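You operate a simulated robot arm through the tools that you are given. There is no shell and no other tool.

The job below is to be done with a simulated robot arm. You get a single attempt, and the scene is never put back.

## Task
Put things in order on the press bench. At the end: the orange mini cheese from the press bench stands where the block marked two stood; the block marked two stands on top of the orange small wheel; the green lot plate (marked "LOT TEN") stands where the white brush pad (marked "HARD") stood; the white brush pad from the press bench stands where the orange mini cheese stood; whatever was shut is shut again. Leave all else as you found it, and nothing knocked over.
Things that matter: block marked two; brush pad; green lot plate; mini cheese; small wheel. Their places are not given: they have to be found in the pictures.

It is judged by the outcome, as a careful person would: the job done as asked, and still so three seconds after it is handed in. It fails if anything else is knocked over, pushed out of place, dropped, spilled or broken.

## Robot
A 7-joint arm with a two-finger parallel gripper, fixed in place. Base frame: the origin is on the floor under the middle of its stand, x ahead of it, y to its left, z up; the work surface is at about z = 850. Lengths are in mm, angles in rad, forces in N, time in s.
With the tool pointing down near the work surface it reaches from about 100 to 640 mm from the base axis. Its first joint turns from -1.152 to 1.152 rad. Payload 1.57 kg.
The tool frame sits at the grasp point between the pads (the TCP): z along the fingers, y along the line on which they close. The tips reach 30 mm beyond it. The gripper opens to 80 mm. The fingers are 17 mm wide and 12 mm thick; the gripper's body (40 by 82 mm) begins 80 mm behind the TCP.
Orientation is that of the tool frame in the base frame, as a unit quaternion [x, y, z, w]. With the fingers straight down and closing along the base's y, the tool's x points along the base's -x, its y along +y and its z along -z.

## Interface
- The arm moves only by the tool arm_command. Its argument "steps" is a list of rows, each a list of 7 numbers: the gripper command, from -1 (shut) to 1 (fully open), values between in proportion, then the shift along the tool's x, y, z in units of 100 mm (1.0 is 100 mm), then the turn, a rotation vector about the tool's x, y, z in units of 120 degrees (1.0 is 120 degrees). In form: [[hand, x, y, z, ax, ay, az], ...]. A call has 1 to 20 rows; each row is the pose to reach, as a shift and turn from the pose commanded when the call began, along the tool's axes at that moment. A call with a number of a shift or a turn outside -1 to 1 is refused whole. Each row takes 0.2 s and may step no farther than 50 mm and 0.15 rad from the row before; otherwise, or with a gripper value out of range, the whole call is refused. Where a pose cannot be reached the arm comes as near as it can. A force on the tool above 40 N (or 10 N above the force at the start of the call, whichever is more), or a blocked arm, ends the call early, and 0.2 s more pass. Each finger travels about 72 mm/s and halts on what it meets, pressing with about 23 N; the grip force reading is that of the motor and also rises with nothing between the fingers. The clock runs only during rows and for 0.2 s after the last one: add rows that repeat a pose to give the fingers time. It gives the time, the measured TCP pose, the force on the tool (base axes), the opening and the grip force at its end, in the units of the frame above (readings bear some noise), with the torque about the TCP (base axes, N m) and any sound that the robot's microphone picked up.
- Cameras (640 x 400 px; columns grow to the right, rows downward): "scene" is fixed at [60.1, 456.2, 1401.1]; the picture's right is [-0.59, -0.80, 0.00], its down [-0.63, 0.47, -0.62] and it looks along [0.50, -0.37, -0.78] (base axes); focal length 300 px, centre (320, 200). "wrist" rides on the gripper at [72, -7, -122] in the tool frame; the picture's right is [0.09, 1.00, 0.00], its down [-0.84, 0.08, -0.54] and it looks along [-0.54, 0.05, 0.84] (tool axes); focal length 238 px, centre (320, 200).
- camera(camera): a new picture of that camera. The clock stands still meanwhile.
- locate(camera, pixels): for up to 12 pixels [column, row] of the newest picture of that camera ("zoom" is the newest enlarged one), the place [x, y, z] in the base frame of the surface seen there, good to about 2 mm. The clock stands still meanwhile.
- close_up(camera, box): a new picture of the part [left, top, right, bottom] of that camera's present view, enlarged. The clock stands still meanwhile.
- sign_off(): hands the job in; it is judged then, once.

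Leave the gripper open and the arm clear of the work at the hand-in unless told otherwise.

The tools are called after "Emit:" by a JSON object that holds its "op" and its "data". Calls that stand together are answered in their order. arm_command: Moves the arm, as the interface text tells. Its arguments: {"type":"object","properties":{"steps":{"type":"array","items":{"type":"array","items":{"type":"number"}}}},"required":["steps"]} The other tools are called the same way: camera (camera) takes a picture; locate (camera, pixels) gives the place of the surface under pixels of a picture; close_up (camera, box) takes an enlarged picture of a part of a camera's view; sign_off () hands the job in.

At the start:

```text
clock: 0.0
tcp_pos: [422.0, 269.0, 1096.7]
orientation: [0.001, 1.0, 0.0, 0.0]
ft_force: [-0.7, -0.1, 0.0]
wrist_torque: [0.03, -0.02, 0.02]
finger_gap: 80.1
gripper_force: 0.1
```

scene: 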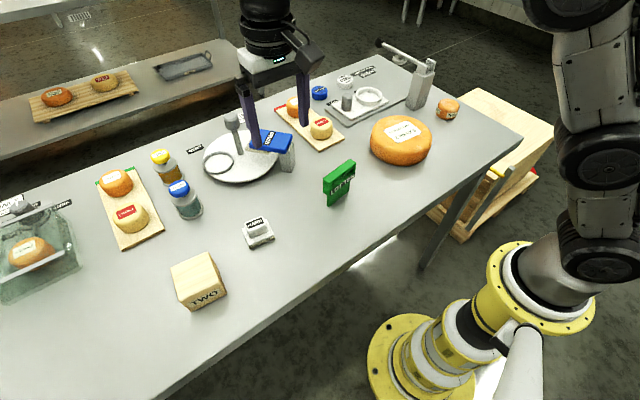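
wrist: 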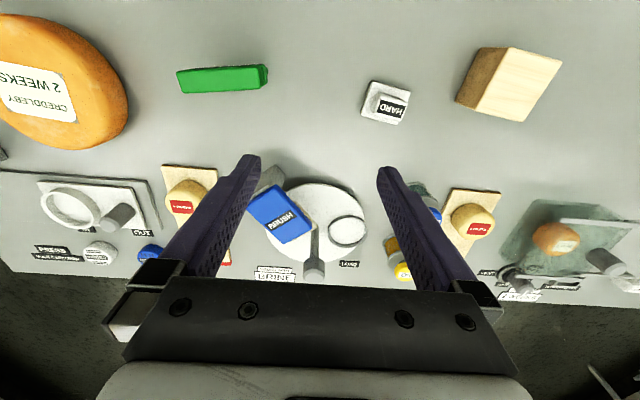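

I see a bench with a wooden block marked TWO near (200,280), a white HARD pad near (258,232), a green LOT plate near (338,182), a large orange wheel near (400,138), a small orange item near (448,108), and several orange and yellow cheeses on boards. I'll enlarge parts of the view to tell them apart.

Emit:
{"op": "close_up", "data": {"camera": "scene", "box": [260, 40, 480, 180]}}

Emit:
{"op": "close_up", "data": {"camera": "scene", "box": [0, 140, 220, 300]}}

Emit:
{"op": "close_up", "data": {"camera": "scene", "box": [150, 120, 370, 320]}}

Emit:
{"op": "close_up", "data": {"camera": "scene", "box": [0, 0, 260, 150]}}

```text
2.86 times, centred on (370, 110) of scene
```

zoom: 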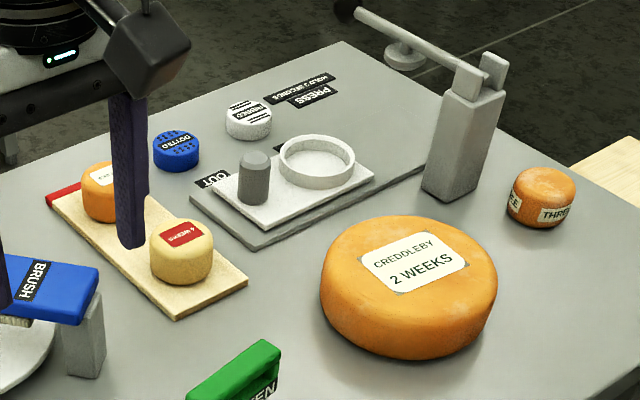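

```text
2.50 times, centred on (110, 220) of scene
```

zoom: 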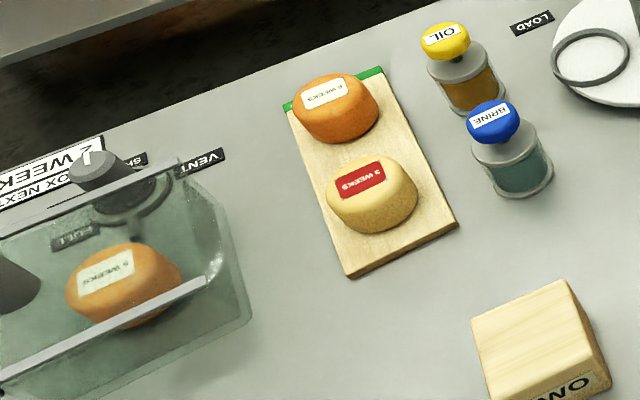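

```text
2.00 times, centred on (260, 220) of scene
```

zoom: 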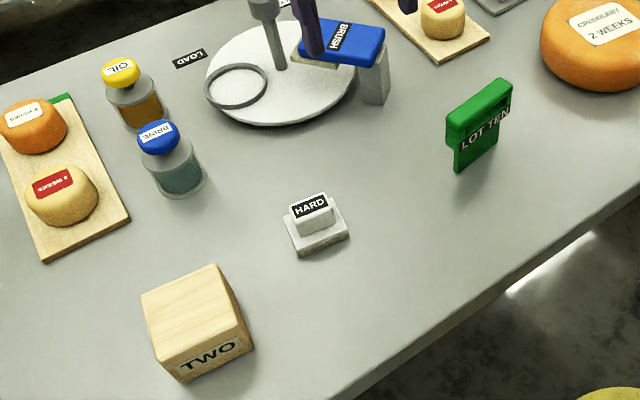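

```text
2.46 times, centred on (130, 75) of scene
```

zoom: 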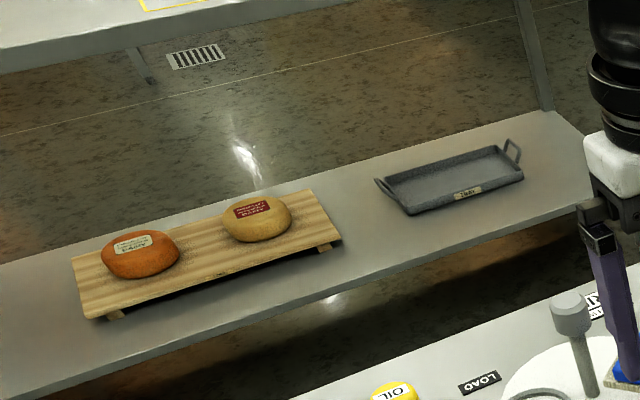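

There are several orange cheeses, so I need sizes and labels. I'll enlarge the scene further around each candidate and around the glass box.

Emit:
{"op": "close_up", "data": {"camera": "scene", "box": [0, 180, 100, 310]}}

Emit:
{"op": "close_up", "data": {"camera": "scene", "box": [80, 140, 220, 260]}}

Emit:
{"op": "close_up", "data": {"camera": "scene", "box": [400, 70, 500, 140]}}

Emit:
{"op": "close_up", "data": {"camera": "scene", "box": [260, 60, 400, 150]}}

Emit:
{"op": "close_up", "data": {"camera": "scene", "box": [420, 80, 580, 260]}}

Emit:
{"op": "close_up", "data": {"camera": "scene", "box": [20, 40, 160, 130]}}

```text
3.08 times, centred on (50, 245) of scene
```

zoom: 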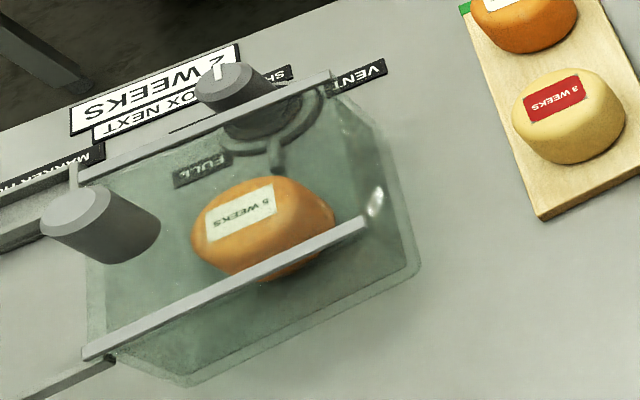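

```text
3.33 times, centred on (150, 200) of scene
```

zoom: 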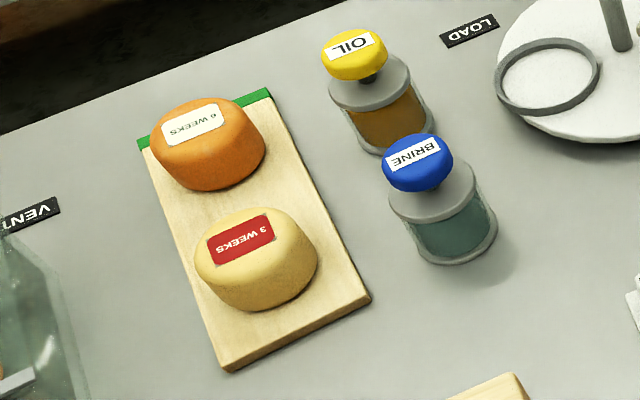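

```text
5.71 times, centred on (450, 105) of scene
```

zoom: 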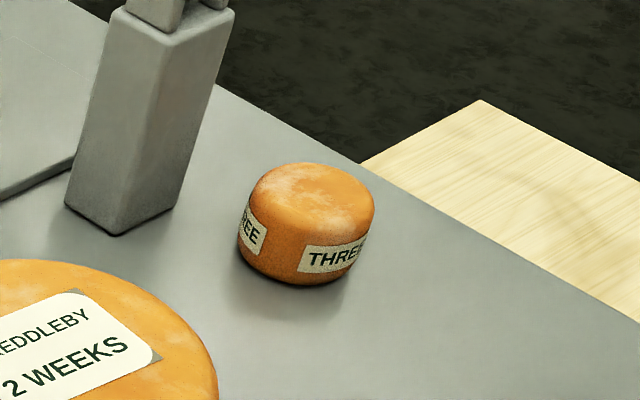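

```text
4.44 times, centred on (330, 105) of scene
```

zoom: 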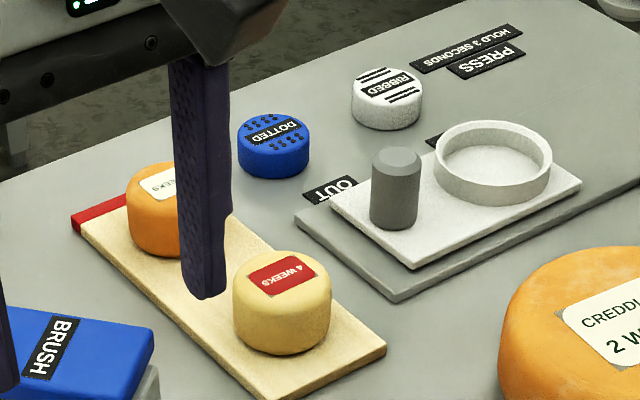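

```text
2.22 times, centred on (500, 170) of scene
```

zoom: 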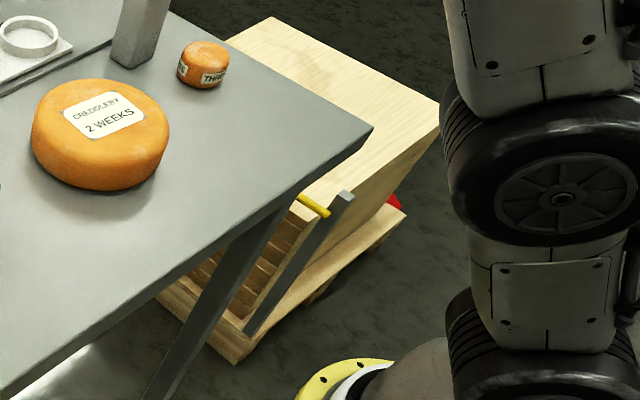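

```text
4.44 times, centred on (90, 85) of scene
```

zoom: 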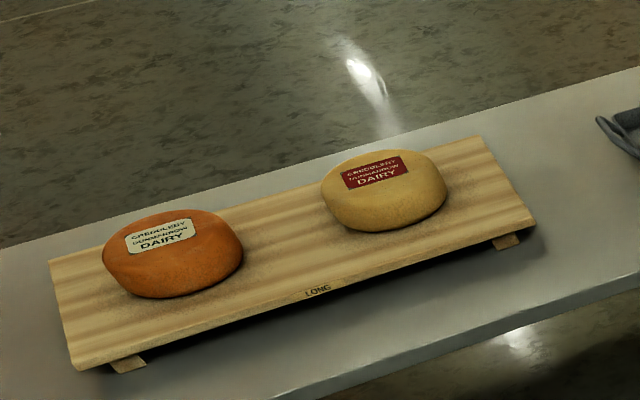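

My reading: the mini cheese is the free-standing orange one marked THREE at about (448,108), because the board cheeses belong to their boards. The small wheel is the CREDDLEBY 2 WEEKS one at about (400,138). Next I'll measure the positions of the five objects and their neighbours.

Emit:
{"op": "camera", "data": {"camera": "scene"}}

Emit:
{"op": "locate", "data": {"camera": "scene", "pixels": [[172, 268], [210, 253], [184, 300], [222, 284], [188, 308], [225, 293], [196, 275], [205, 298], [240, 280], [160, 300], [300, 300], [120, 280]]}}

Emit:
{"op": "locate", "data": {"camera": "scene", "pixels": [[448, 103], [440, 104], [457, 104], [448, 98], [448, 109], [449, 118], [400, 130], [375, 135], [425, 135], [400, 120], [405, 150], [405, 162]]}}

Emit:
{"op": "locate", "data": {"camera": "scene", "pixels": [[324, 178], [352, 161], [327, 183], [354, 166], [332, 205], [352, 190], [330, 196], [258, 223], [248, 225], [265, 220], [258, 236], [250, 247]]}}

```text
taken
```

scene: 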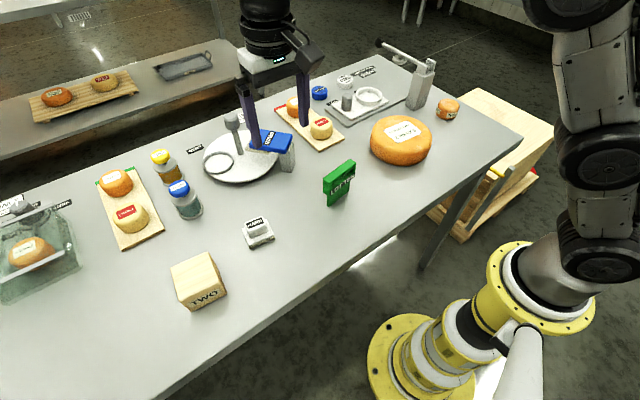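

```text
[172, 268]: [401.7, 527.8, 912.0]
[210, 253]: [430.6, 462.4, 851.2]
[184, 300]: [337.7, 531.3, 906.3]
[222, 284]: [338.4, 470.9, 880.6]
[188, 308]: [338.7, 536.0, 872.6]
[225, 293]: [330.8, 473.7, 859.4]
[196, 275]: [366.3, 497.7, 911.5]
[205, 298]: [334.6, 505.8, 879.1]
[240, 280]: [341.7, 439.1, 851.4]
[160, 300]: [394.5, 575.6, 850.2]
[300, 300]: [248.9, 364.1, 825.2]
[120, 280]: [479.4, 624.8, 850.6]
```

```text
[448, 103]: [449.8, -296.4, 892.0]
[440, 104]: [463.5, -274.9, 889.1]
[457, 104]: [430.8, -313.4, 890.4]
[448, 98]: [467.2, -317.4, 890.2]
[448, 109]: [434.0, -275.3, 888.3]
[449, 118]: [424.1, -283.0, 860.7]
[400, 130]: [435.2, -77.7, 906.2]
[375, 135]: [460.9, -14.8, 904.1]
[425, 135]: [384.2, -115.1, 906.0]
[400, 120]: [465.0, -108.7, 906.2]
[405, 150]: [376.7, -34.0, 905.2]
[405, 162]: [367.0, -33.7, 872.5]
```

```text
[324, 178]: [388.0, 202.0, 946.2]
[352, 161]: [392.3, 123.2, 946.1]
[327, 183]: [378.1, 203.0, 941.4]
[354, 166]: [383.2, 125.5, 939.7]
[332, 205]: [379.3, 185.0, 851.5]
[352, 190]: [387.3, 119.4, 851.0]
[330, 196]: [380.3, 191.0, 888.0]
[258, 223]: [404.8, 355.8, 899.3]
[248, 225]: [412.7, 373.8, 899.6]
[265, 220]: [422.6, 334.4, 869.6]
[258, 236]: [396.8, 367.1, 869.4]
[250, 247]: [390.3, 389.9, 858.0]
```

Measured so far: block top at about (366,500,912), THREE cheese at about (447,-297,891), wheel top at about (425,-70,906), plate at about (385,160) and pad at about (405,360). I'll use close-ups with more pixels to get accurate outlines, starting with the block and pad in the wrist view.

Emit:
{"op": "close_up", "data": {"camera": "wrist", "box": [340, 20, 600, 180]}}

Emit:
{"op": "close_up", "data": {"camera": "scene", "box": [150, 230, 250, 320]}}

Emit:
{"op": "close_up", "data": {"camera": "scene", "box": [225, 200, 295, 260]}}

Emit:
{"op": "close_up", "data": {"camera": "scene", "box": [300, 145, 380, 220]}}

```text
2.46 times, centred on (470, 100) of wrist
```

zoom: 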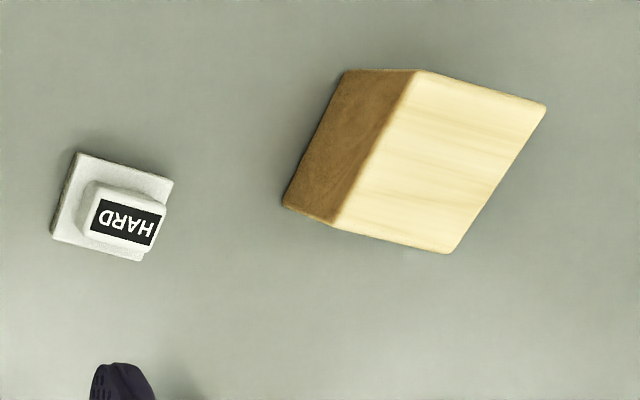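

```text
4.44 times, centred on (200, 275) of scene
```

zoom: 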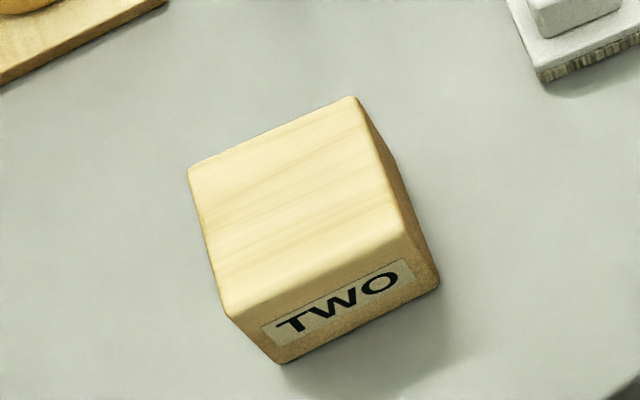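

```text
6.67 times, centred on (260, 230) of scene
```

zoom: 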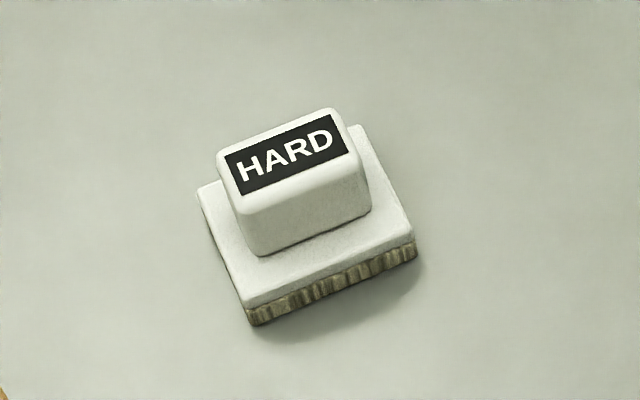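

```text
5.33 times, centred on (340, 182) of scene
```

zoom: 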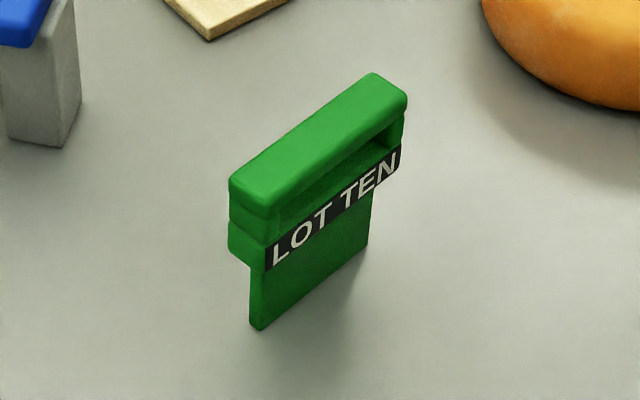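

The newest zoom shows the green plate: a thicker handle bar on top, a thinner body below, and the LOT TEN face toward the robot. I'll locate its top corners, middle band and foot.

Emit:
{"op": "locate", "data": {"camera": "zoom", "pixels": [[238, 180], [266, 205], [400, 97], [372, 77], [320, 140], [262, 325], [365, 245], [252, 320], [270, 262], [236, 222], [300, 270], [340, 230]]}}

Emit:
{"op": "close_up", "data": {"camera": "wrist", "box": [160, 30, 290, 120]}}

```text
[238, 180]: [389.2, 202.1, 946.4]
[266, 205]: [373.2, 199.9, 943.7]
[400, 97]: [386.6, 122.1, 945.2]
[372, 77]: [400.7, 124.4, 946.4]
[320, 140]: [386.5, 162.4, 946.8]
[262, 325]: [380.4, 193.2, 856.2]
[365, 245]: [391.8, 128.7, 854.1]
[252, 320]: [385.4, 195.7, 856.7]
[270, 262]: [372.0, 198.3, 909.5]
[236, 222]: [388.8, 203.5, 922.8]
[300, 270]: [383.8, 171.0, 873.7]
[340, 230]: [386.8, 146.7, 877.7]
```

```text
4.44 times, centred on (225, 75) of wrist
```

zoom: 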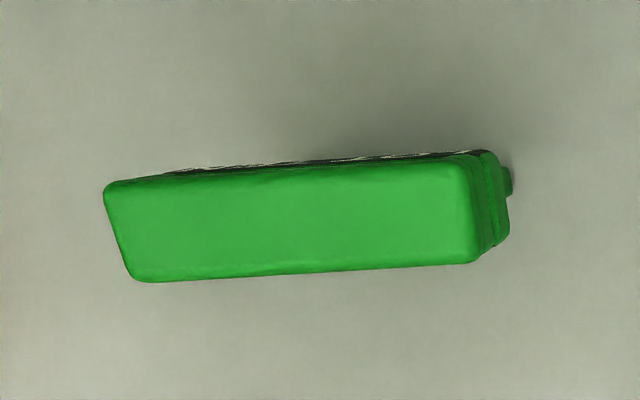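

The plate's top bar centre is about (387,163,946), about 18 mm thick, and its long axis is turned about 8–9° from y. Next, the pad close-up and its points.

Emit:
{"op": "close_up", "data": {"camera": "scene", "box": [225, 200, 295, 260]}}

Emit:
{"op": "locate", "data": {"camera": "zoom", "pixels": [[222, 160], [243, 203], [348, 155], [328, 115], [290, 160], [202, 192], [245, 298], [412, 235], [358, 130], [250, 320], [414, 255], [300, 225]]}}

```text
6.67 times, centred on (260, 230) of scene
```

zoom: 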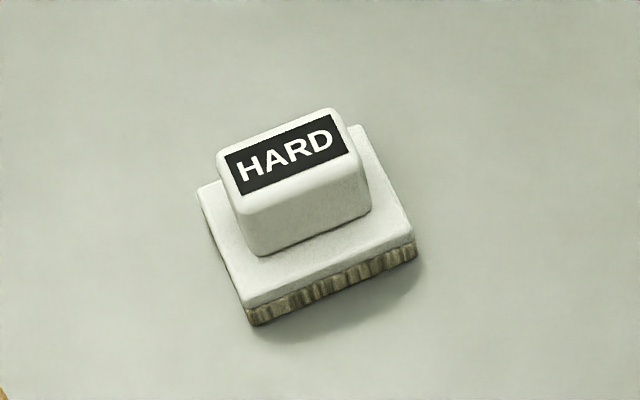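

```text
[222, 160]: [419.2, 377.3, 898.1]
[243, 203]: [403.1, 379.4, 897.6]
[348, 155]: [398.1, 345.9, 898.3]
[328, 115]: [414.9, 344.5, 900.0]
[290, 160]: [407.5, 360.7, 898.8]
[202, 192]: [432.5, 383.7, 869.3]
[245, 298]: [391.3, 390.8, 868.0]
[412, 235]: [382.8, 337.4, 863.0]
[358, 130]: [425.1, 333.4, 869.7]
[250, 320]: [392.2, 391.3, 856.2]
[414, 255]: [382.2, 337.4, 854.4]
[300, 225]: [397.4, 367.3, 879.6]
```

The pad's handle is centred at about (408,361.5), its top is at z≈899, and it's turned about −8° from y. Next I'll measure the block closely.

Emit:
{"op": "close_up", "data": {"camera": "scene", "box": [150, 230, 250, 320]}}

Emit:
{"op": "locate", "data": {"camera": "zoom", "pixels": [[194, 172], [232, 308], [400, 236], [354, 102], [295, 205], [272, 350], [435, 275], [240, 330], [405, 190], [428, 270], [285, 345], [340, 310]]}}

Emit:
{"op": "close_up", "data": {"camera": "wrist", "box": [440, 30, 580, 140]}}

```text
4.44 times, centred on (200, 275) of scene
```

zoom: 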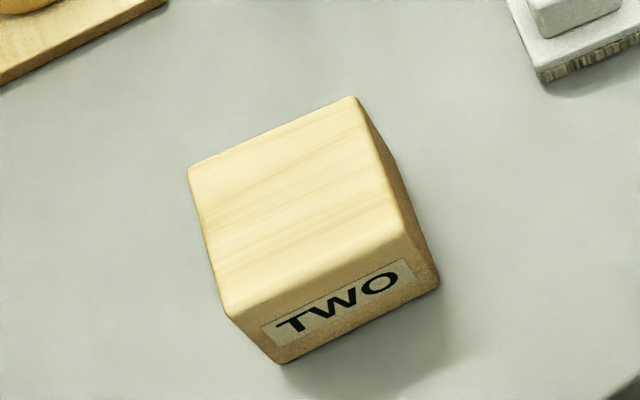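

```text
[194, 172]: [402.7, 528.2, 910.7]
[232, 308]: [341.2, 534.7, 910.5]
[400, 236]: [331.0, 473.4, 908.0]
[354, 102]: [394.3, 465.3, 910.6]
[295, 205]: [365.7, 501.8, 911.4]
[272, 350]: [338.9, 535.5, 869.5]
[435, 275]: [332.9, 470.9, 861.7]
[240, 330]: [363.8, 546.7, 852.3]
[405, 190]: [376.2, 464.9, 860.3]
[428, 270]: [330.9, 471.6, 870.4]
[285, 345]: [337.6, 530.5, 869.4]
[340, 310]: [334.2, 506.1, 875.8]
```

```text
3.64 times, centred on (510, 85) of wrist
```

zoom: 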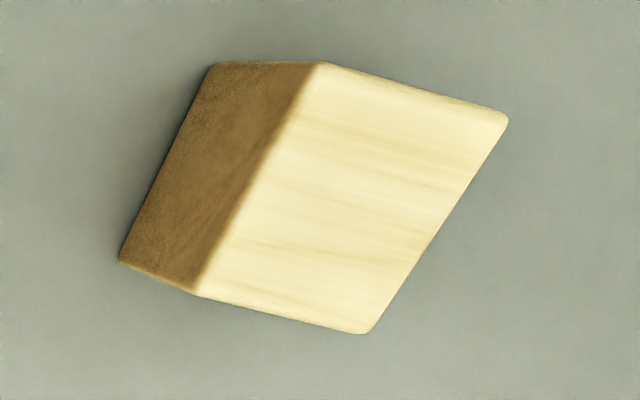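

The block centre is about (367,500), roughly 63 mm on a side, turned about −7.6°, with its top at z≈911. Next, the wheel and the THREE cheese with its neighbours.

Emit:
{"op": "close_up", "data": {"camera": "scene", "box": [360, 80, 500, 180]}}

Emit:
{"op": "locate", "data": {"camera": "zoom", "pixels": [[402, 87], [368, 120], [440, 125], [408, 150], [395, 170], [405, 118], [180, 150], [60, 260], [310, 265], [160, 335], [185, 230], [250, 110]]}}

Emit:
{"op": "locate", "data": {"camera": "scene", "pixels": [[426, 64], [415, 100], [430, 72], [380, 42], [420, 106], [405, 100], [408, 72], [395, 50], [432, 60], [412, 105], [383, 47], [420, 58]]}}

```text
4.00 times, centred on (430, 130) of scene
```

zoom: 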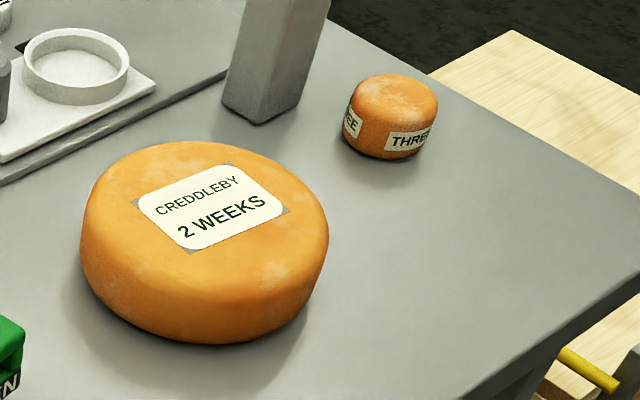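

```text
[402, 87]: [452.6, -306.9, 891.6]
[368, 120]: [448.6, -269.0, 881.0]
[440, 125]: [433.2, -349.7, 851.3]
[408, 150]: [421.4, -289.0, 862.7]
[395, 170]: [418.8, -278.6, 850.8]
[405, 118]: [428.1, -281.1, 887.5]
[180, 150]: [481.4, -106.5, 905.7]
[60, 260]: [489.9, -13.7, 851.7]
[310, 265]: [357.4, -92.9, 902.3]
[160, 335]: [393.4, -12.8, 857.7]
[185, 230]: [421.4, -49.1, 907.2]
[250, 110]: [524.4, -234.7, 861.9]
```

```text
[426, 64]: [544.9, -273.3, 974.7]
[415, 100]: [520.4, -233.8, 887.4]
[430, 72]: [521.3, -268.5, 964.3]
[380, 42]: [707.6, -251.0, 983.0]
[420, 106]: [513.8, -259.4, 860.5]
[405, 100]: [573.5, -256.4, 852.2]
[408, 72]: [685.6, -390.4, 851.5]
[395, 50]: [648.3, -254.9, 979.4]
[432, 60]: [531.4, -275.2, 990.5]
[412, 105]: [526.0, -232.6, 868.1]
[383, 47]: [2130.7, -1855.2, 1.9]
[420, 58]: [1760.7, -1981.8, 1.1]
```

The press column is at x≈515–560, y≈−235 to −275, up to z≈990, so it's clear of the cheese if I keep the tool on the near side. Before moving, I'll check obstacles near the block: the jars at (179,187) and (160,157), and the board's near corner at (125,248).

Emit:
{"op": "locate", "data": {"camera": "scene", "pixels": [[179, 187], [190, 215], [160, 157], [124, 248], [162, 230], [130, 215], [116, 180], [245, 155], [285, 160], [290, 140], [235, 120], [320, 128]]}}

Emit:
{"op": "arm_command", "data": {"steps": [[1, 0.1, 0.33, 0, 0, 0, 0], [1, 0.2, 0.66, 0, 0, 0, 0], [1, 0.3, 1.0, 0, 0, 0, 0]]}}

```text
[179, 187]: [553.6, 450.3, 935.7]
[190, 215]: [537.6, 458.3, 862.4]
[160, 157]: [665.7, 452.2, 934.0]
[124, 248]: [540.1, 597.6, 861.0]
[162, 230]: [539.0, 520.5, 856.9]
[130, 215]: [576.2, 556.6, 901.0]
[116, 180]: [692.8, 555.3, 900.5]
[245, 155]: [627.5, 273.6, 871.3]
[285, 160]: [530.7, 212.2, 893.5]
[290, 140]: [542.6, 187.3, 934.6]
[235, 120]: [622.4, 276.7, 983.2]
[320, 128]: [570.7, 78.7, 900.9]
```

```text
clock: 0.8
tcp_pos: [392.8, 371.5, 1097.4]
orientation: [0.001, 1.0, 0.0, 0.0]
ft_force: [0.7, 0.9, -0.2]
wrist_torque: [-0.02, 0.01, 0.01]
finger_gap: 80.0
gripper_force: 0.1
```

The arm went to (393,371,1097) as expected, and all obstacles are at x>530, well away from the block. I'll continue toward the block and lower a little.

Emit:
{"op": "arm_command", "data": {"steps": [[1, 0.05, 0.33, 0.15, 0, 0, 0.02], [1, 0.1, 0.66, 0.3, 0, 0, 0.04], [1, 0.15, 1.0, 0.45, 0, 0, 0.0633], [1, 0.15, 1.0, 0.45, 0, 0, 0.0633]]}}

Emit:
{"op": "camera", "data": {"camera": "wrist"}}

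```text
clock: 1.8
tcp_pos: [377.0, 469.5, 1051.2]
orientation: [0.066, 0.998, 0.0, 0.0]
ft_force: [0.4, 0.0, 0.2]
wrist_torque: [-0.01, -0.03, -0.01]
finger_gap: 80.2
gripper_force: 0.1
```

```text
taken
```

wrist: 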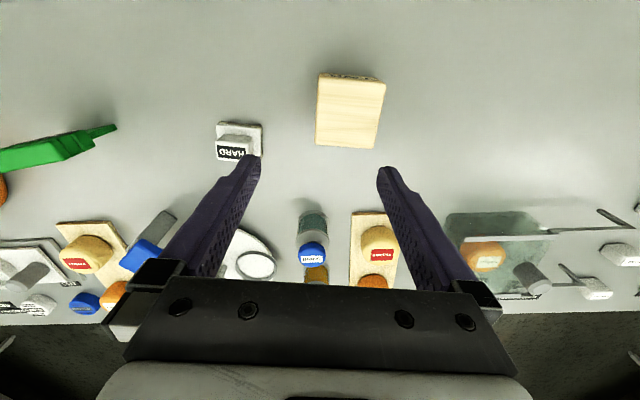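

The tool is over (377,469,1051) with the wanted yaw. The block is at (350,112) in the wrist view, so I'll enlarge it and measure its top corners accurately.

Emit:
{"op": "close_up", "data": {"camera": "wrist", "box": [290, 60, 410, 160]}}

Emit:
{"op": "locate", "data": {"camera": "wrist", "pixels": [[320, 80], [382, 84], [373, 145], [318, 141], [350, 112], [346, 145], [318, 110], [379, 114], [350, 82]]}}

```text
4.00 times, centred on (350, 110) of wrist
```

zoom: 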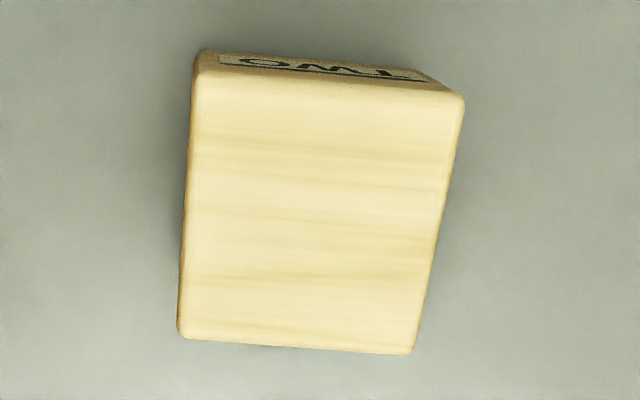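

```text
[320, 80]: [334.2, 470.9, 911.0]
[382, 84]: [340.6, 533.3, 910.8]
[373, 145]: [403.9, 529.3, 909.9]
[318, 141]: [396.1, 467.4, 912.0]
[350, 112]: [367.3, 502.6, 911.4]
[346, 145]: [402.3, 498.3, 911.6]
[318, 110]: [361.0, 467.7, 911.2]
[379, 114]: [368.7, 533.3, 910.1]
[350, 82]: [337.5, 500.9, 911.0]
```

The block corners give a centre near (368,500). I'll refine on the enlarged picture along the left and right edges, since those are the faces the fingers will meet.

Emit:
{"op": "locate", "data": {"camera": "zoom", "pixels": [[198, 100], [192, 200], [184, 310], [455, 120], [437, 220], [418, 325], [220, 335], [300, 341], [390, 347], [220, 80], [320, 85], [430, 97]]}}

```text
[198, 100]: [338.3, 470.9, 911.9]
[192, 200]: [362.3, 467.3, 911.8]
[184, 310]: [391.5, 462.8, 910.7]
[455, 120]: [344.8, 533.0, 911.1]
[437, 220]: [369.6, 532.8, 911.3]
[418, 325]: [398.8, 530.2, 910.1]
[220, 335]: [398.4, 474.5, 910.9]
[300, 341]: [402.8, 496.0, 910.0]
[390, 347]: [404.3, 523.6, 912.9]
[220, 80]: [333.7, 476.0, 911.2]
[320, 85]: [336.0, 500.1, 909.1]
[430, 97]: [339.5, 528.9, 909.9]
```

The block is about 65 mm wide between the finger faces, centred at (368.7,500), and the yaw matches. I'll move over it and stop with the tips about 20 mm above its top.

Emit:
{"op": "arm_command", "data": {"steps": [[1, 0.06, 0.15, 0.2, 0, 0, 0], [1, 0.123, 0.293, 0.4, 0, 0, 0], [1, 0.123, 0.293, 0.65, 0, 0, 0], [1, 0.123, 0.293, 0.9, 0, 0, 0], [1, 0.123, 0.293, 0.9, 0, 0, 0]]}}

Emit:
{"op": "camera", "data": {"camera": "wrist"}}

Emit:
{"op": "camera", "data": {"camera": "scene"}}

```text
clock: 3.0
tcp_pos: [370.3, 499.0, 961.3]
orientation: [0.066, 0.998, 0.0, 0.0]
ft_force: [-0.1, -0.5, -0.2]
wrist_torque: [0.0, -0.02, 0.0]
finger_gap: 79.8
gripper_force: 0.1
```

```text
taken
```

wrist: 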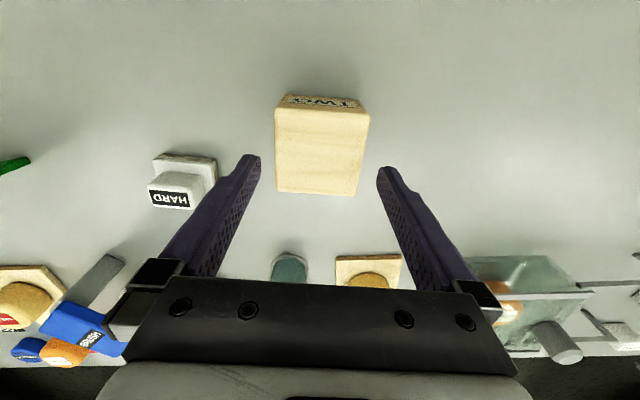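

```text
taken
```

scene: 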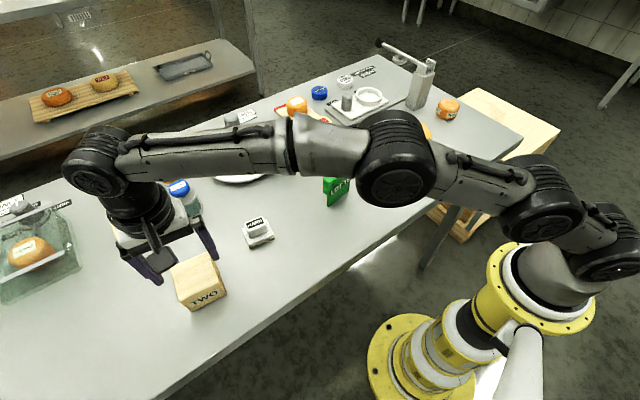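

The block sits centred between the fingertips at (250,157) and (387,170). I'll lower straight down to TCP z≈888, with the tips at about 858.

Emit:
{"op": "arm_command", "data": {"steps": [[1, 0, 0, 0.2, 0, 0, 0], [1, 0, 0, 0.4, 0, 0, 0], [1, 0, 0, 0.6, 0, 0, 0], [1, 0, 0, 0.73, 0, 0, 0], [1, 0, 0, 0.73, 0, 0, 0]]}}

Emit:
{"op": "camera", "data": {"camera": "wrist"}}

```text
clock: 4.2
tcp_pos: [368.2, 500.2, 888.5]
orientation: [0.066, 0.998, 0.0, -0.001]
ft_force: [-0.6, 0.4, 0.0]
wrist_torque: [-0.01, -0.01, 0.02]
finger_gap: 80.0
gripper_force: 0.0
```

```text
taken
```

wrist: 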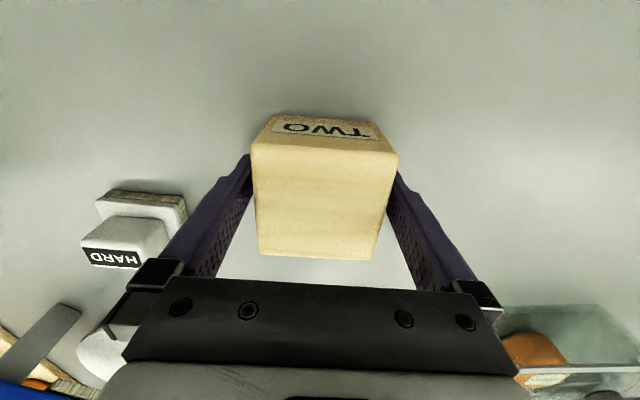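

The fingers straddle the block freely with no contact force. I'll close the grip and hold a few rows.

Emit:
{"op": "arm_command", "data": {"steps": [[0.6, 0, 0, 0, 0, 0, 0], [-1, 0, 0, 0, 0, 0, 0], [-1, 0, 0, 0, 0, 0, 0], [-1, 0, 0, 0, 0, 0, 0]]}}

```text
clock: 5.2
tcp_pos: [369.1, 499.6, 889.3]
orientation: [0.067, 0.998, 0.0, 0.001]
ft_force: [0.1, 0.3, 0.7]
wrist_torque: [0.05, -0.02, 0.02]
finger_gap: 69.6
gripper_force: 22.6
```

The gripper stopped at 69.6 mm, pressing 22.6 N. I'll look before lifting.

Emit:
{"op": "camera", "data": {"camera": "wrist"}}

Emit:
{"op": "close_up", "data": {"camera": "scene", "box": [110, 210, 250, 320]}}

```text
taken
```

wrist: 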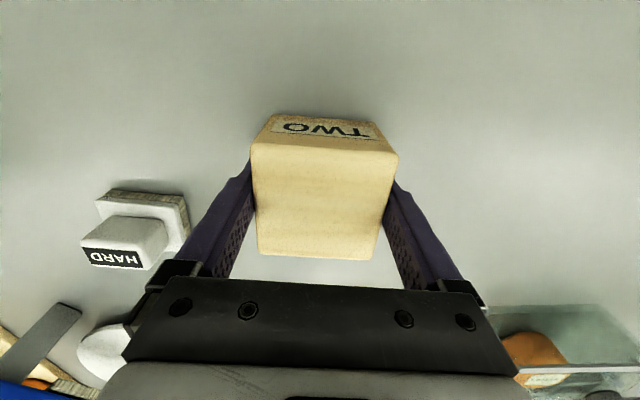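

```text
3.64 times, centred on (180, 265) of scene
```

zoom: 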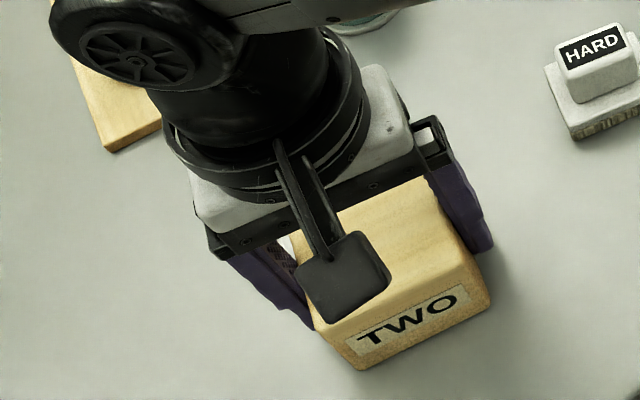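

Both fingers lie flat against the block's sides, so it's gripped. I'll lift 40 mm straight up and check that it holds.

Emit:
{"op": "arm_command", "data": {"steps": [[-1, 0, 0, -0.1, 0, 0, 0], [-1, 0, 0, -0.2, 0, 0, 0], [-1, 0, 0, -0.4, 0, 0, 0], [-1, 0, 0, -0.4, 0, 0, 0]]}}

Emit:
{"op": "camera", "data": {"camera": "wrist"}}

```text
clock: 6.2
tcp_pos: [369.1, 498.3, 928.4]
orientation: [0.066, 0.998, 0.0, 0.0]
ft_force: [0.1, 1.2, -1.1]
wrist_torque: [-0.04, -0.02, 0.02]
finger_gap: 69.7
gripper_force: 22.7
```

```text
taken
```

wrist: 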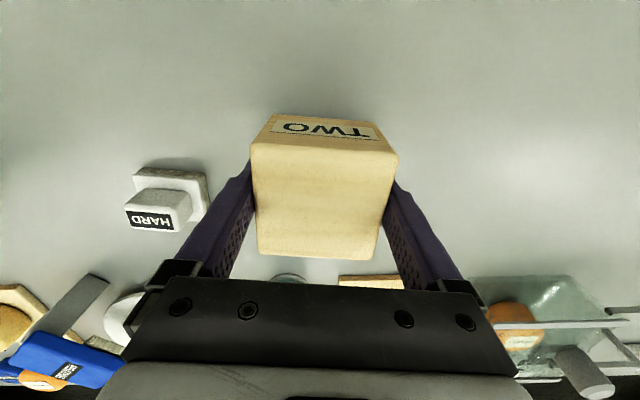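

The block is held (gap steady at 69.7, no slip). I'll lift to z≈1030 before travelling, so that it clears the plate (top at 946) by a good margin.

Emit:
{"op": "arm_command", "data": {"steps": [[-1, 0, 0, -0.3, 0, 0, 0], [-1, 0, 0, -0.6, 0, 0, 0], [-1, 0, 0, -1.0, 0, 0, 0], [-1, 0, 0, -1.0, 0, 0, 0]]}}

Emit:
{"op": "arm_command", "data": {"steps": [[-1, 0.03, -0.25, 0, 0, 0, 0], [-1, 0.06, -0.5, 0, 0, 0, 0], [-1, 0.09, -0.75, 0, 0, 0, 0], [-1, 0.12, -1.0, 0, 0, 0, 0]]}}

Emit:
{"op": "arm_command", "data": {"steps": [[-1, -0.03, -0.3, 0, 0, 0, 0], [-1, -0.06, -0.6, 0, 0, 0, 0], [-1, -0.1, -1.0, 0, 0, 0, 0], [-1, -0.1, -1.0, 0, 0, 0, 0]]}}

Emit:
{"op": "camera", "data": {"camera": "wrist"}}

Emit:
{"op": "camera", "data": {"camera": "scene"}}

```text
clock: 7.2
tcp_pos: [370.2, 500.4, 1029.8]
orientation: [0.066, 0.998, 0.0, 0.0]
ft_force: [0.7, 0.3, -1.9]
wrist_torque: [0.0, 0.02, -0.02]
finger_gap: 69.6
gripper_force: 22.9
```

```text
clock: 8.2
tcp_pos: [344.4, 402.6, 1029.4]
orientation: [0.067, 0.998, 0.0, 0.001]
ft_force: [-0.1, 0.8, -1.5]
wrist_torque: [0.03, -0.02, -0.01]
finger_gap: 70.0
gripper_force: 23.0
```

```text
clock: 9.2
tcp_pos: [340.8, 299.9, 1027.9]
orientation: [0.067, 0.998, 0.0, 0.0]
ft_force: [0.6, 0.7, -1.6]
wrist_torque: [0.02, -0.03, 0.0]
finger_gap: 69.8
gripper_force: 22.8
```

```text
taken
```

wrist: 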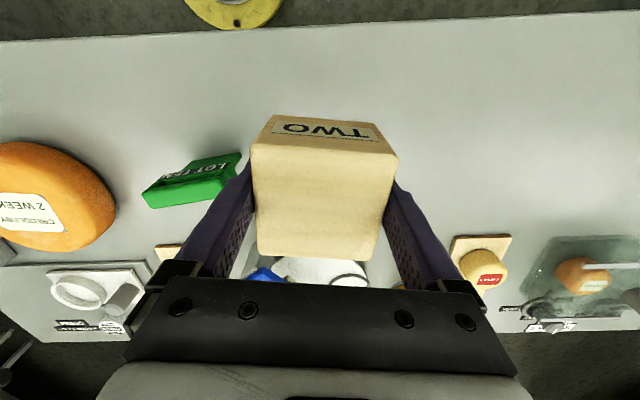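

```text
taken
```

scene: 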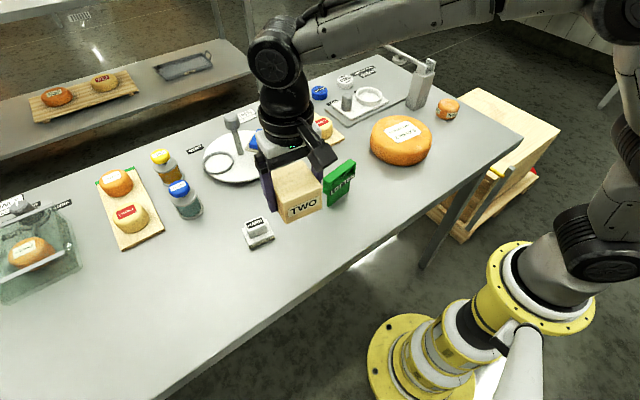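

The wheel is fully visible in the scene view at about (400,140). I'll enlarge it and measure its rim all round to find the centre.

Emit:
{"op": "close_up", "data": {"camera": "scene", "box": [355, 100, 445, 180]}}

Emit:
{"op": "locate", "data": {"camera": "zoom", "pixels": [[300, 115], [200, 130], [130, 190], [120, 250], [180, 330], [300, 360], [420, 340], [500, 280], [520, 220], [440, 140], [320, 240], [360, 120]]}}

```text
5.00 times, centred on (400, 140) of scene
```

zoom: 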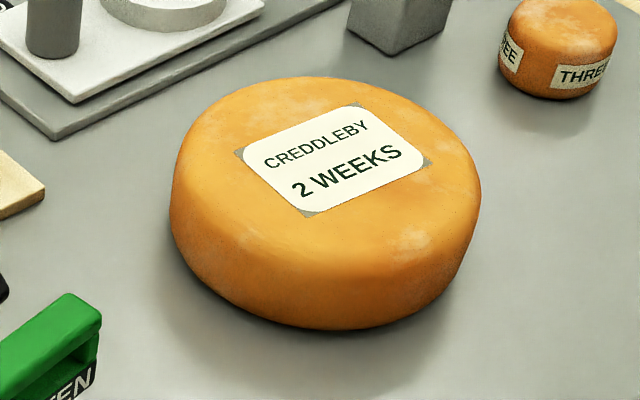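

```text
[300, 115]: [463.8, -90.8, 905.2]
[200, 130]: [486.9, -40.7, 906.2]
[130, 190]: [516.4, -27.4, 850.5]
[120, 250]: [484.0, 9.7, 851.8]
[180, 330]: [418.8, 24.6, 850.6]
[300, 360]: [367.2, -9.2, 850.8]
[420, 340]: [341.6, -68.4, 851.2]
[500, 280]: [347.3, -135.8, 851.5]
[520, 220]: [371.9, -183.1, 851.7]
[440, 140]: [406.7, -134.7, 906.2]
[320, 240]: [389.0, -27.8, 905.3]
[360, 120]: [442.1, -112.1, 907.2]
```

Those pixels mostly missed the rim. I'll re-pick points just inside the top edge and on the side wall near the foot.

Emit:
{"op": "locate", "data": {"camera": "zoom", "pixels": [[310, 82], [220, 103], [183, 155], [195, 220], [250, 265], [330, 280], [400, 268], [460, 225], [468, 170], [425, 110], [370, 88], [330, 150]]}}

Emit:
{"op": "locate", "data": {"camera": "zoom", "pixels": [[174, 200], [190, 270], [240, 308], [300, 325], [350, 325], [400, 315], [440, 290], [470, 250], [478, 210], [172, 180], [330, 300], [250, 290]]}}

```text
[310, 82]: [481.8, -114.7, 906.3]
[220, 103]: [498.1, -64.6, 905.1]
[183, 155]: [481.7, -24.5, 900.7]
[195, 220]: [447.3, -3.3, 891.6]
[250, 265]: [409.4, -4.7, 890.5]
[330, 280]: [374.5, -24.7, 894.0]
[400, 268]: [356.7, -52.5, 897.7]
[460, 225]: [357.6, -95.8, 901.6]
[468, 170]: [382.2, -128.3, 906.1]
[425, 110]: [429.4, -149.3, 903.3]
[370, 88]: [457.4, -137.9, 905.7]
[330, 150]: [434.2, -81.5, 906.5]
```

```text
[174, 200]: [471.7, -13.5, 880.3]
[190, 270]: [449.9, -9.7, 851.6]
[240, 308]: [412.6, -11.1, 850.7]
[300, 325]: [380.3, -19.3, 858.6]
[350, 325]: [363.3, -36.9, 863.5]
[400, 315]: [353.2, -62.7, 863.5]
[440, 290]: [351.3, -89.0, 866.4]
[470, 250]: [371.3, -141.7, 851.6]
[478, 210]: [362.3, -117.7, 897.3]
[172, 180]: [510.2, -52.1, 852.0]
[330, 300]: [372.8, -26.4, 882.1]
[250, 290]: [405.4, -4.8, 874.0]
```

A circle fit puts the wheel at about (425,−76), radius ≈74, top at z≈906. I'll carry the block over it in four even legs at z≈1029, with its underside around 990 and well above everything on the way.

Emit:
{"op": "arm_command", "data": {"steps": [[-1, -0.11, -0.3, 0, 0, 0, 0], [-1, -0.22, -0.6, 0, 0, 0, 0], [-1, -0.3345, -0.908, 0, 0, 0, 0]]}}

Emit:
{"op": "arm_command", "data": {"steps": [[-1, -0.11, -0.3, 0, 0, 0, 0], [-1, -0.22, -0.6, 0, 0, 0, 0], [-1, -0.3345, -0.908, 0, 0, 0, 0]]}}

Emit:
{"op": "arm_command", "data": {"steps": [[-1, -0.11, -0.3, 0, 0, 0, 0], [-1, -0.22, -0.6, 0, 0, 0, 0], [-1, -0.3345, -0.908, 0, 0, 0, 0]]}}

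Emit:
{"op": "arm_command", "data": {"steps": [[-1, -0.11, -0.3, 0, 0, 0, 0], [-1, -0.22, -0.6, 0, 0, 0, 0], [-1, -0.3345, -0.908, 0, 0, 0, 0], [-1, -0.3345, -0.908, 0, 0, 0, 0]]}}

Emit:
{"op": "camera", "data": {"camera": "scene"}}

Emit:
{"op": "camera", "data": {"camera": "wrist"}}

```text
clock: 10.0
tcp_pos: [362.5, 206.9, 1029.6]
orientation: [0.065, 0.998, 0.0, 0.001]
ft_force: [0.3, 1.1, -1.6]
wrist_torque: [0.0, 0.0, -0.02]
finger_gap: 69.7
gripper_force: 23.7
```

```text
clock: 10.8
tcp_pos: [382.2, 112.2, 1030.5]
orientation: [0.065, 0.998, 0.0, 0.0]
ft_force: [-0.7, 0.6, -0.8]
wrist_torque: [0.06, 0.02, 0.03]
finger_gap: 69.7
gripper_force: 23.1
```

```text
clock: 11.6
tcp_pos: [404.0, 19.0, 1029.1]
orientation: [0.065, 0.998, 0.001, -0.001]
ft_force: [0.7, -0.5, -1.7]
wrist_torque: [0.06, 0.01, 0.03]
finger_gap: 69.6
gripper_force: 23.4
```

```text
clock: 12.6
tcp_pos: [425.6, -76.5, 1030.9]
orientation: [0.067, 0.998, 0.001, -0.001]
ft_force: [0.5, -0.4, -0.8]
wrist_torque: [-0.01, 0.01, 0.0]
finger_gap: 69.6
gripper_force: 23.0
```

```text
taken
```

scene: 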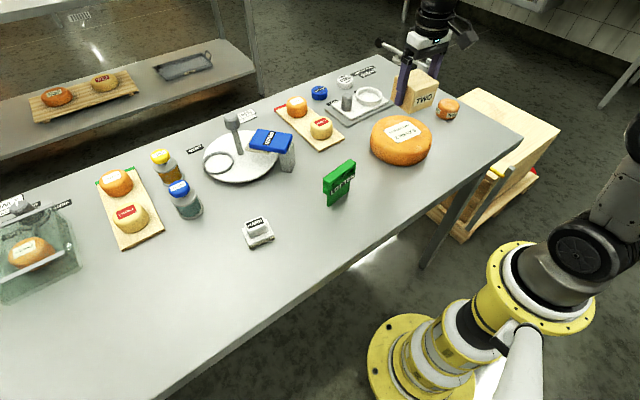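

```text
taken
```

wrist: 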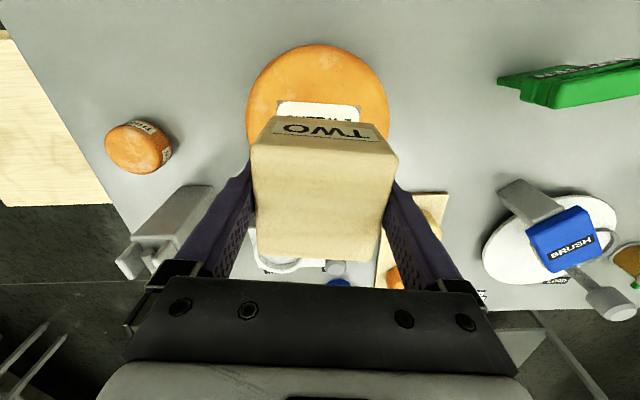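

The tool is at (425.6,−76.5), right over the wheel, with the block hanging clear above it. I'll lower 72 mm and stop the block's underside about 12 mm above the wheel top.

Emit:
{"op": "arm_command", "data": {"steps": [[-1, 0, 0, 0.25, 0, 0, 0], [-1, 0, 0, 0.5, 0, 0, 0], [-1, 0, 0, 0.72, 0, 0, 0], [-1, 0, 0, 0.72, 0, 0, 0]]}}

Emit:
{"op": "close_up", "data": {"camera": "scene", "box": [350, 60, 470, 180]}}

Emit:
{"op": "camera", "data": {"camera": "wrist"}}

```text
clock: 13.6
tcp_pos: [424.9, -76.0, 957.5]
orientation: [0.066, 0.998, 0.0, 0.0]
ft_force: [-0.1, 0.7, -1.0]
wrist_torque: [0.01, -0.04, -0.01]
finger_gap: 69.6
gripper_force: 23.4
```

```text
3.33 times, centred on (410, 120) of scene
```

zoom: 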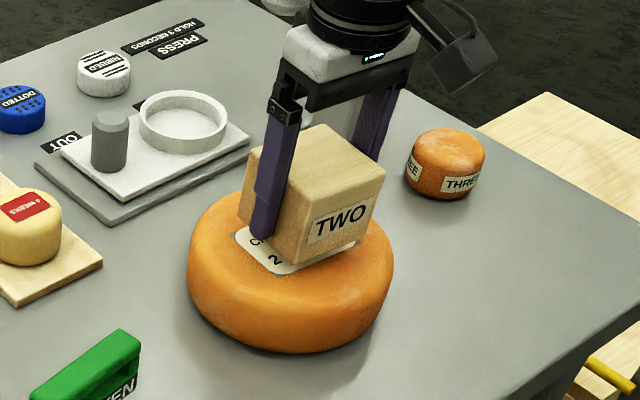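

```text
taken
```

wrist: 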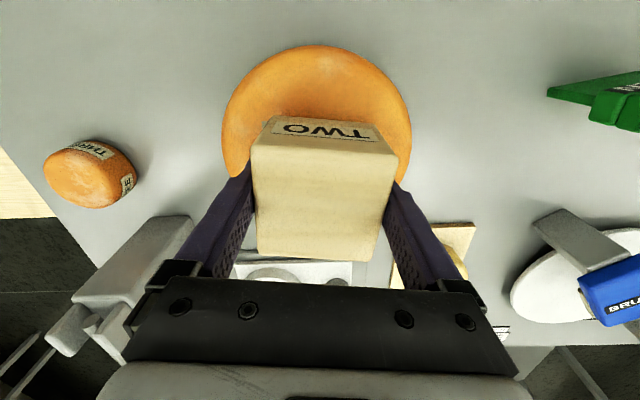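

The block is aligned over the wheel with a small gap left. I'll lower 9 mm, then feel for contact in small steps.

Emit:
{"op": "arm_command", "data": {"steps": [[-1, 0, 0, 0.03, 0, 0, 0], [-1, 0, 0, 0.06, 0, 0, 0], [-1, 0, 0, 0.09, 0, 0, 0], [-1, 0, 0, 0.09, 0, 0, 0]]}}

Emit:
{"op": "arm_command", "data": {"steps": [[-1, 0, 0, 0.01, 0, 0, 0], [-1, 0, 0, 0.02, 0, 0, 0], [-1, 0, 0, 0.02, 0, 0, 0]]}}

```text
clock: 14.6
tcp_pos: [424.8, -76.3, 948.7]
orientation: [0.067, 0.998, 0.0, 0.0]
ft_force: [0.1, 0.5, -1.6]
wrist_torque: [0.0, -0.01, 0.04]
finger_gap: 69.9
gripper_force: 23.0
```

```text
clock: 15.4
tcp_pos: [423.5, -75.3, 946.9]
orientation: [0.067, 0.998, 0.0, 0.0]
ft_force: [0.4, -0.6, -0.5]
wrist_torque: [0.0, 0.0, 0.0]
finger_gap: 69.7
gripper_force: 22.8
```

Emit:
{"op": "arm_command", "data": {"steps": [[-1, 0, 0, 0.01, 0, 0, 0], [-1, 0, 0, 0.01, 0, 0, 0]]}}

Emit:
{"op": "close_up", "data": {"camera": "scene", "box": [370, 80, 440, 160]}}

```text
clock: 16.0
tcp_pos: [425.8, -75.5, 946.1]
orientation: [0.067, 0.998, 0.0, 0.0]
ft_force: [0.7, 0.2, -1.5]
wrist_torque: [0.04, 0.0, 0.01]
finger_gap: 69.9
gripper_force: 23.5
```

```text
5.00 times, centred on (405, 120) of scene
```

zoom: 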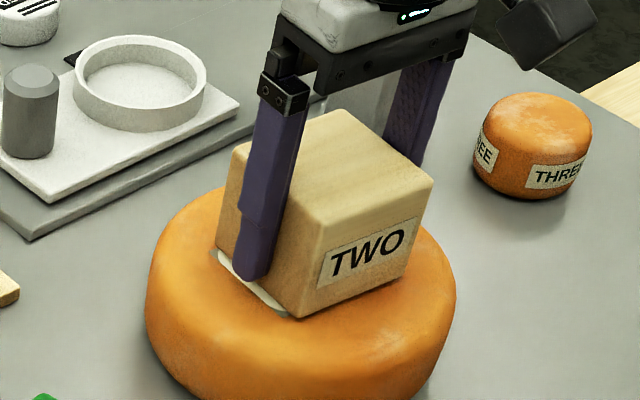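

No contact force yet (it still reads about the block's weight). I'll continue down 1 mm at a time.

Emit:
{"op": "arm_command", "data": {"steps": [[-1, 0, 0, 0.01, 0, 0, 0], [-1, 0, 0, 0.01, 0, 0, 0]]}}

Emit:
{"op": "arm_command", "data": {"steps": [[-1, 0, 0, 0.01, 0, 0, 0], [-1, 0, 0, 0.01, 0, 0, 0]]}}

```text
clock: 16.6
tcp_pos: [426.8, -76.6, 944.5]
orientation: [0.067, 0.998, 0.0, 0.001]
ft_force: [0.4, 0.6, -0.8]
wrist_torque: [-0.01, 0.02, 0.01]
finger_gap: 69.8
gripper_force: 23.2
```

```text
clock: 17.2
tcp_pos: [425.1, -75.9, 943.3]
orientation: [0.066, 0.998, -0.001, 0.0]
ft_force: [-0.5, -0.2, -0.2]
wrist_torque: [0.05, -0.03, 0.01]
finger_gap: 69.8
gripper_force: 22.6
```

Commanded height is about 942.7 and the weight reading is falling (−0.2). One more millimetre.

Emit:
{"op": "arm_command", "data": {"steps": [[-1, 0, 0, 0.01, 0, 0, 0], [-1, 0, 0, 0.01, 0, 0, 0]]}}

Emit:
{"op": "close_up", "data": {"camera": "scene", "box": [370, 80, 440, 160]}}

```text
clock: 17.8
tcp_pos: [424.6, -76.0, 943.5]
orientation: [0.066, 0.998, 0.0, 0.002]
ft_force: [-0.1, 0.7, 9.6]
wrist_torque: [0.05, 0.36, -0.01]
finger_gap: 69.7
gripper_force: 22.9
```

```text
5.00 times, centred on (405, 120) of scene
```

zoom: 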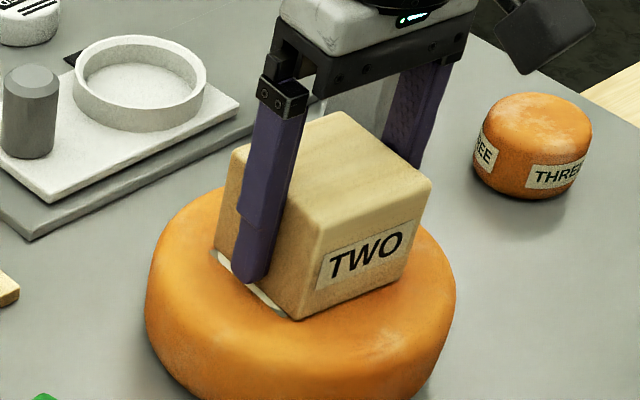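

Contact is felt: 9.6 N up, at commanded z≈941.7. I'll ease up half a millimetre, open the fingers and hold to let the block settle.

Emit:
{"op": "arm_command", "data": {"steps": [[-1, 0, 0, -0.005, 0, 0, 0], [0.8, 0, 0, -0.005, 0, 0, 0], [1, 0, 0, -0.005, 0, 0, 0], [1, 0, 0, -0.005, 0, 0, 0]]}}

Emit:
{"op": "close_up", "data": {"camera": "scene", "box": [370, 80, 440, 160]}}

Emit:
{"op": "camera", "data": {"camera": "wrist"}}

```text
clock: 18.8
tcp_pos: [424.5, -75.7, 943.0]
orientation: [0.066, 0.998, 0.0, 0.0]
ft_force: [-0.3, -1.1, -1.0]
wrist_torque: [0.0, -0.02, 0.04]
finger_gap: 79.8
gripper_force: 0.1
```

```text
5.00 times, centred on (405, 120) of scene
```

zoom: 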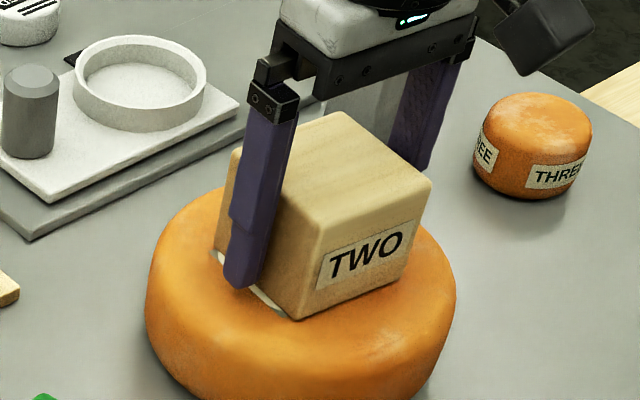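

```text
taken
```

wrist: 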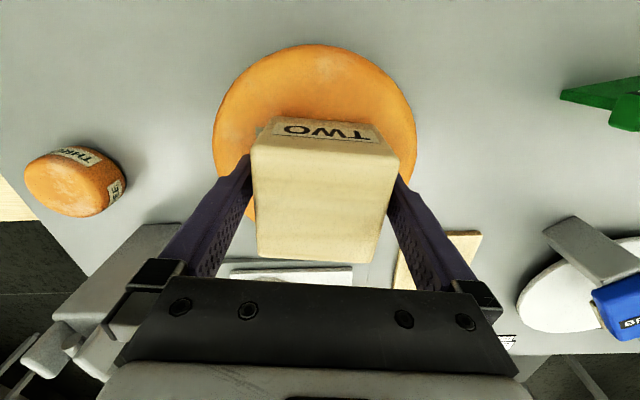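

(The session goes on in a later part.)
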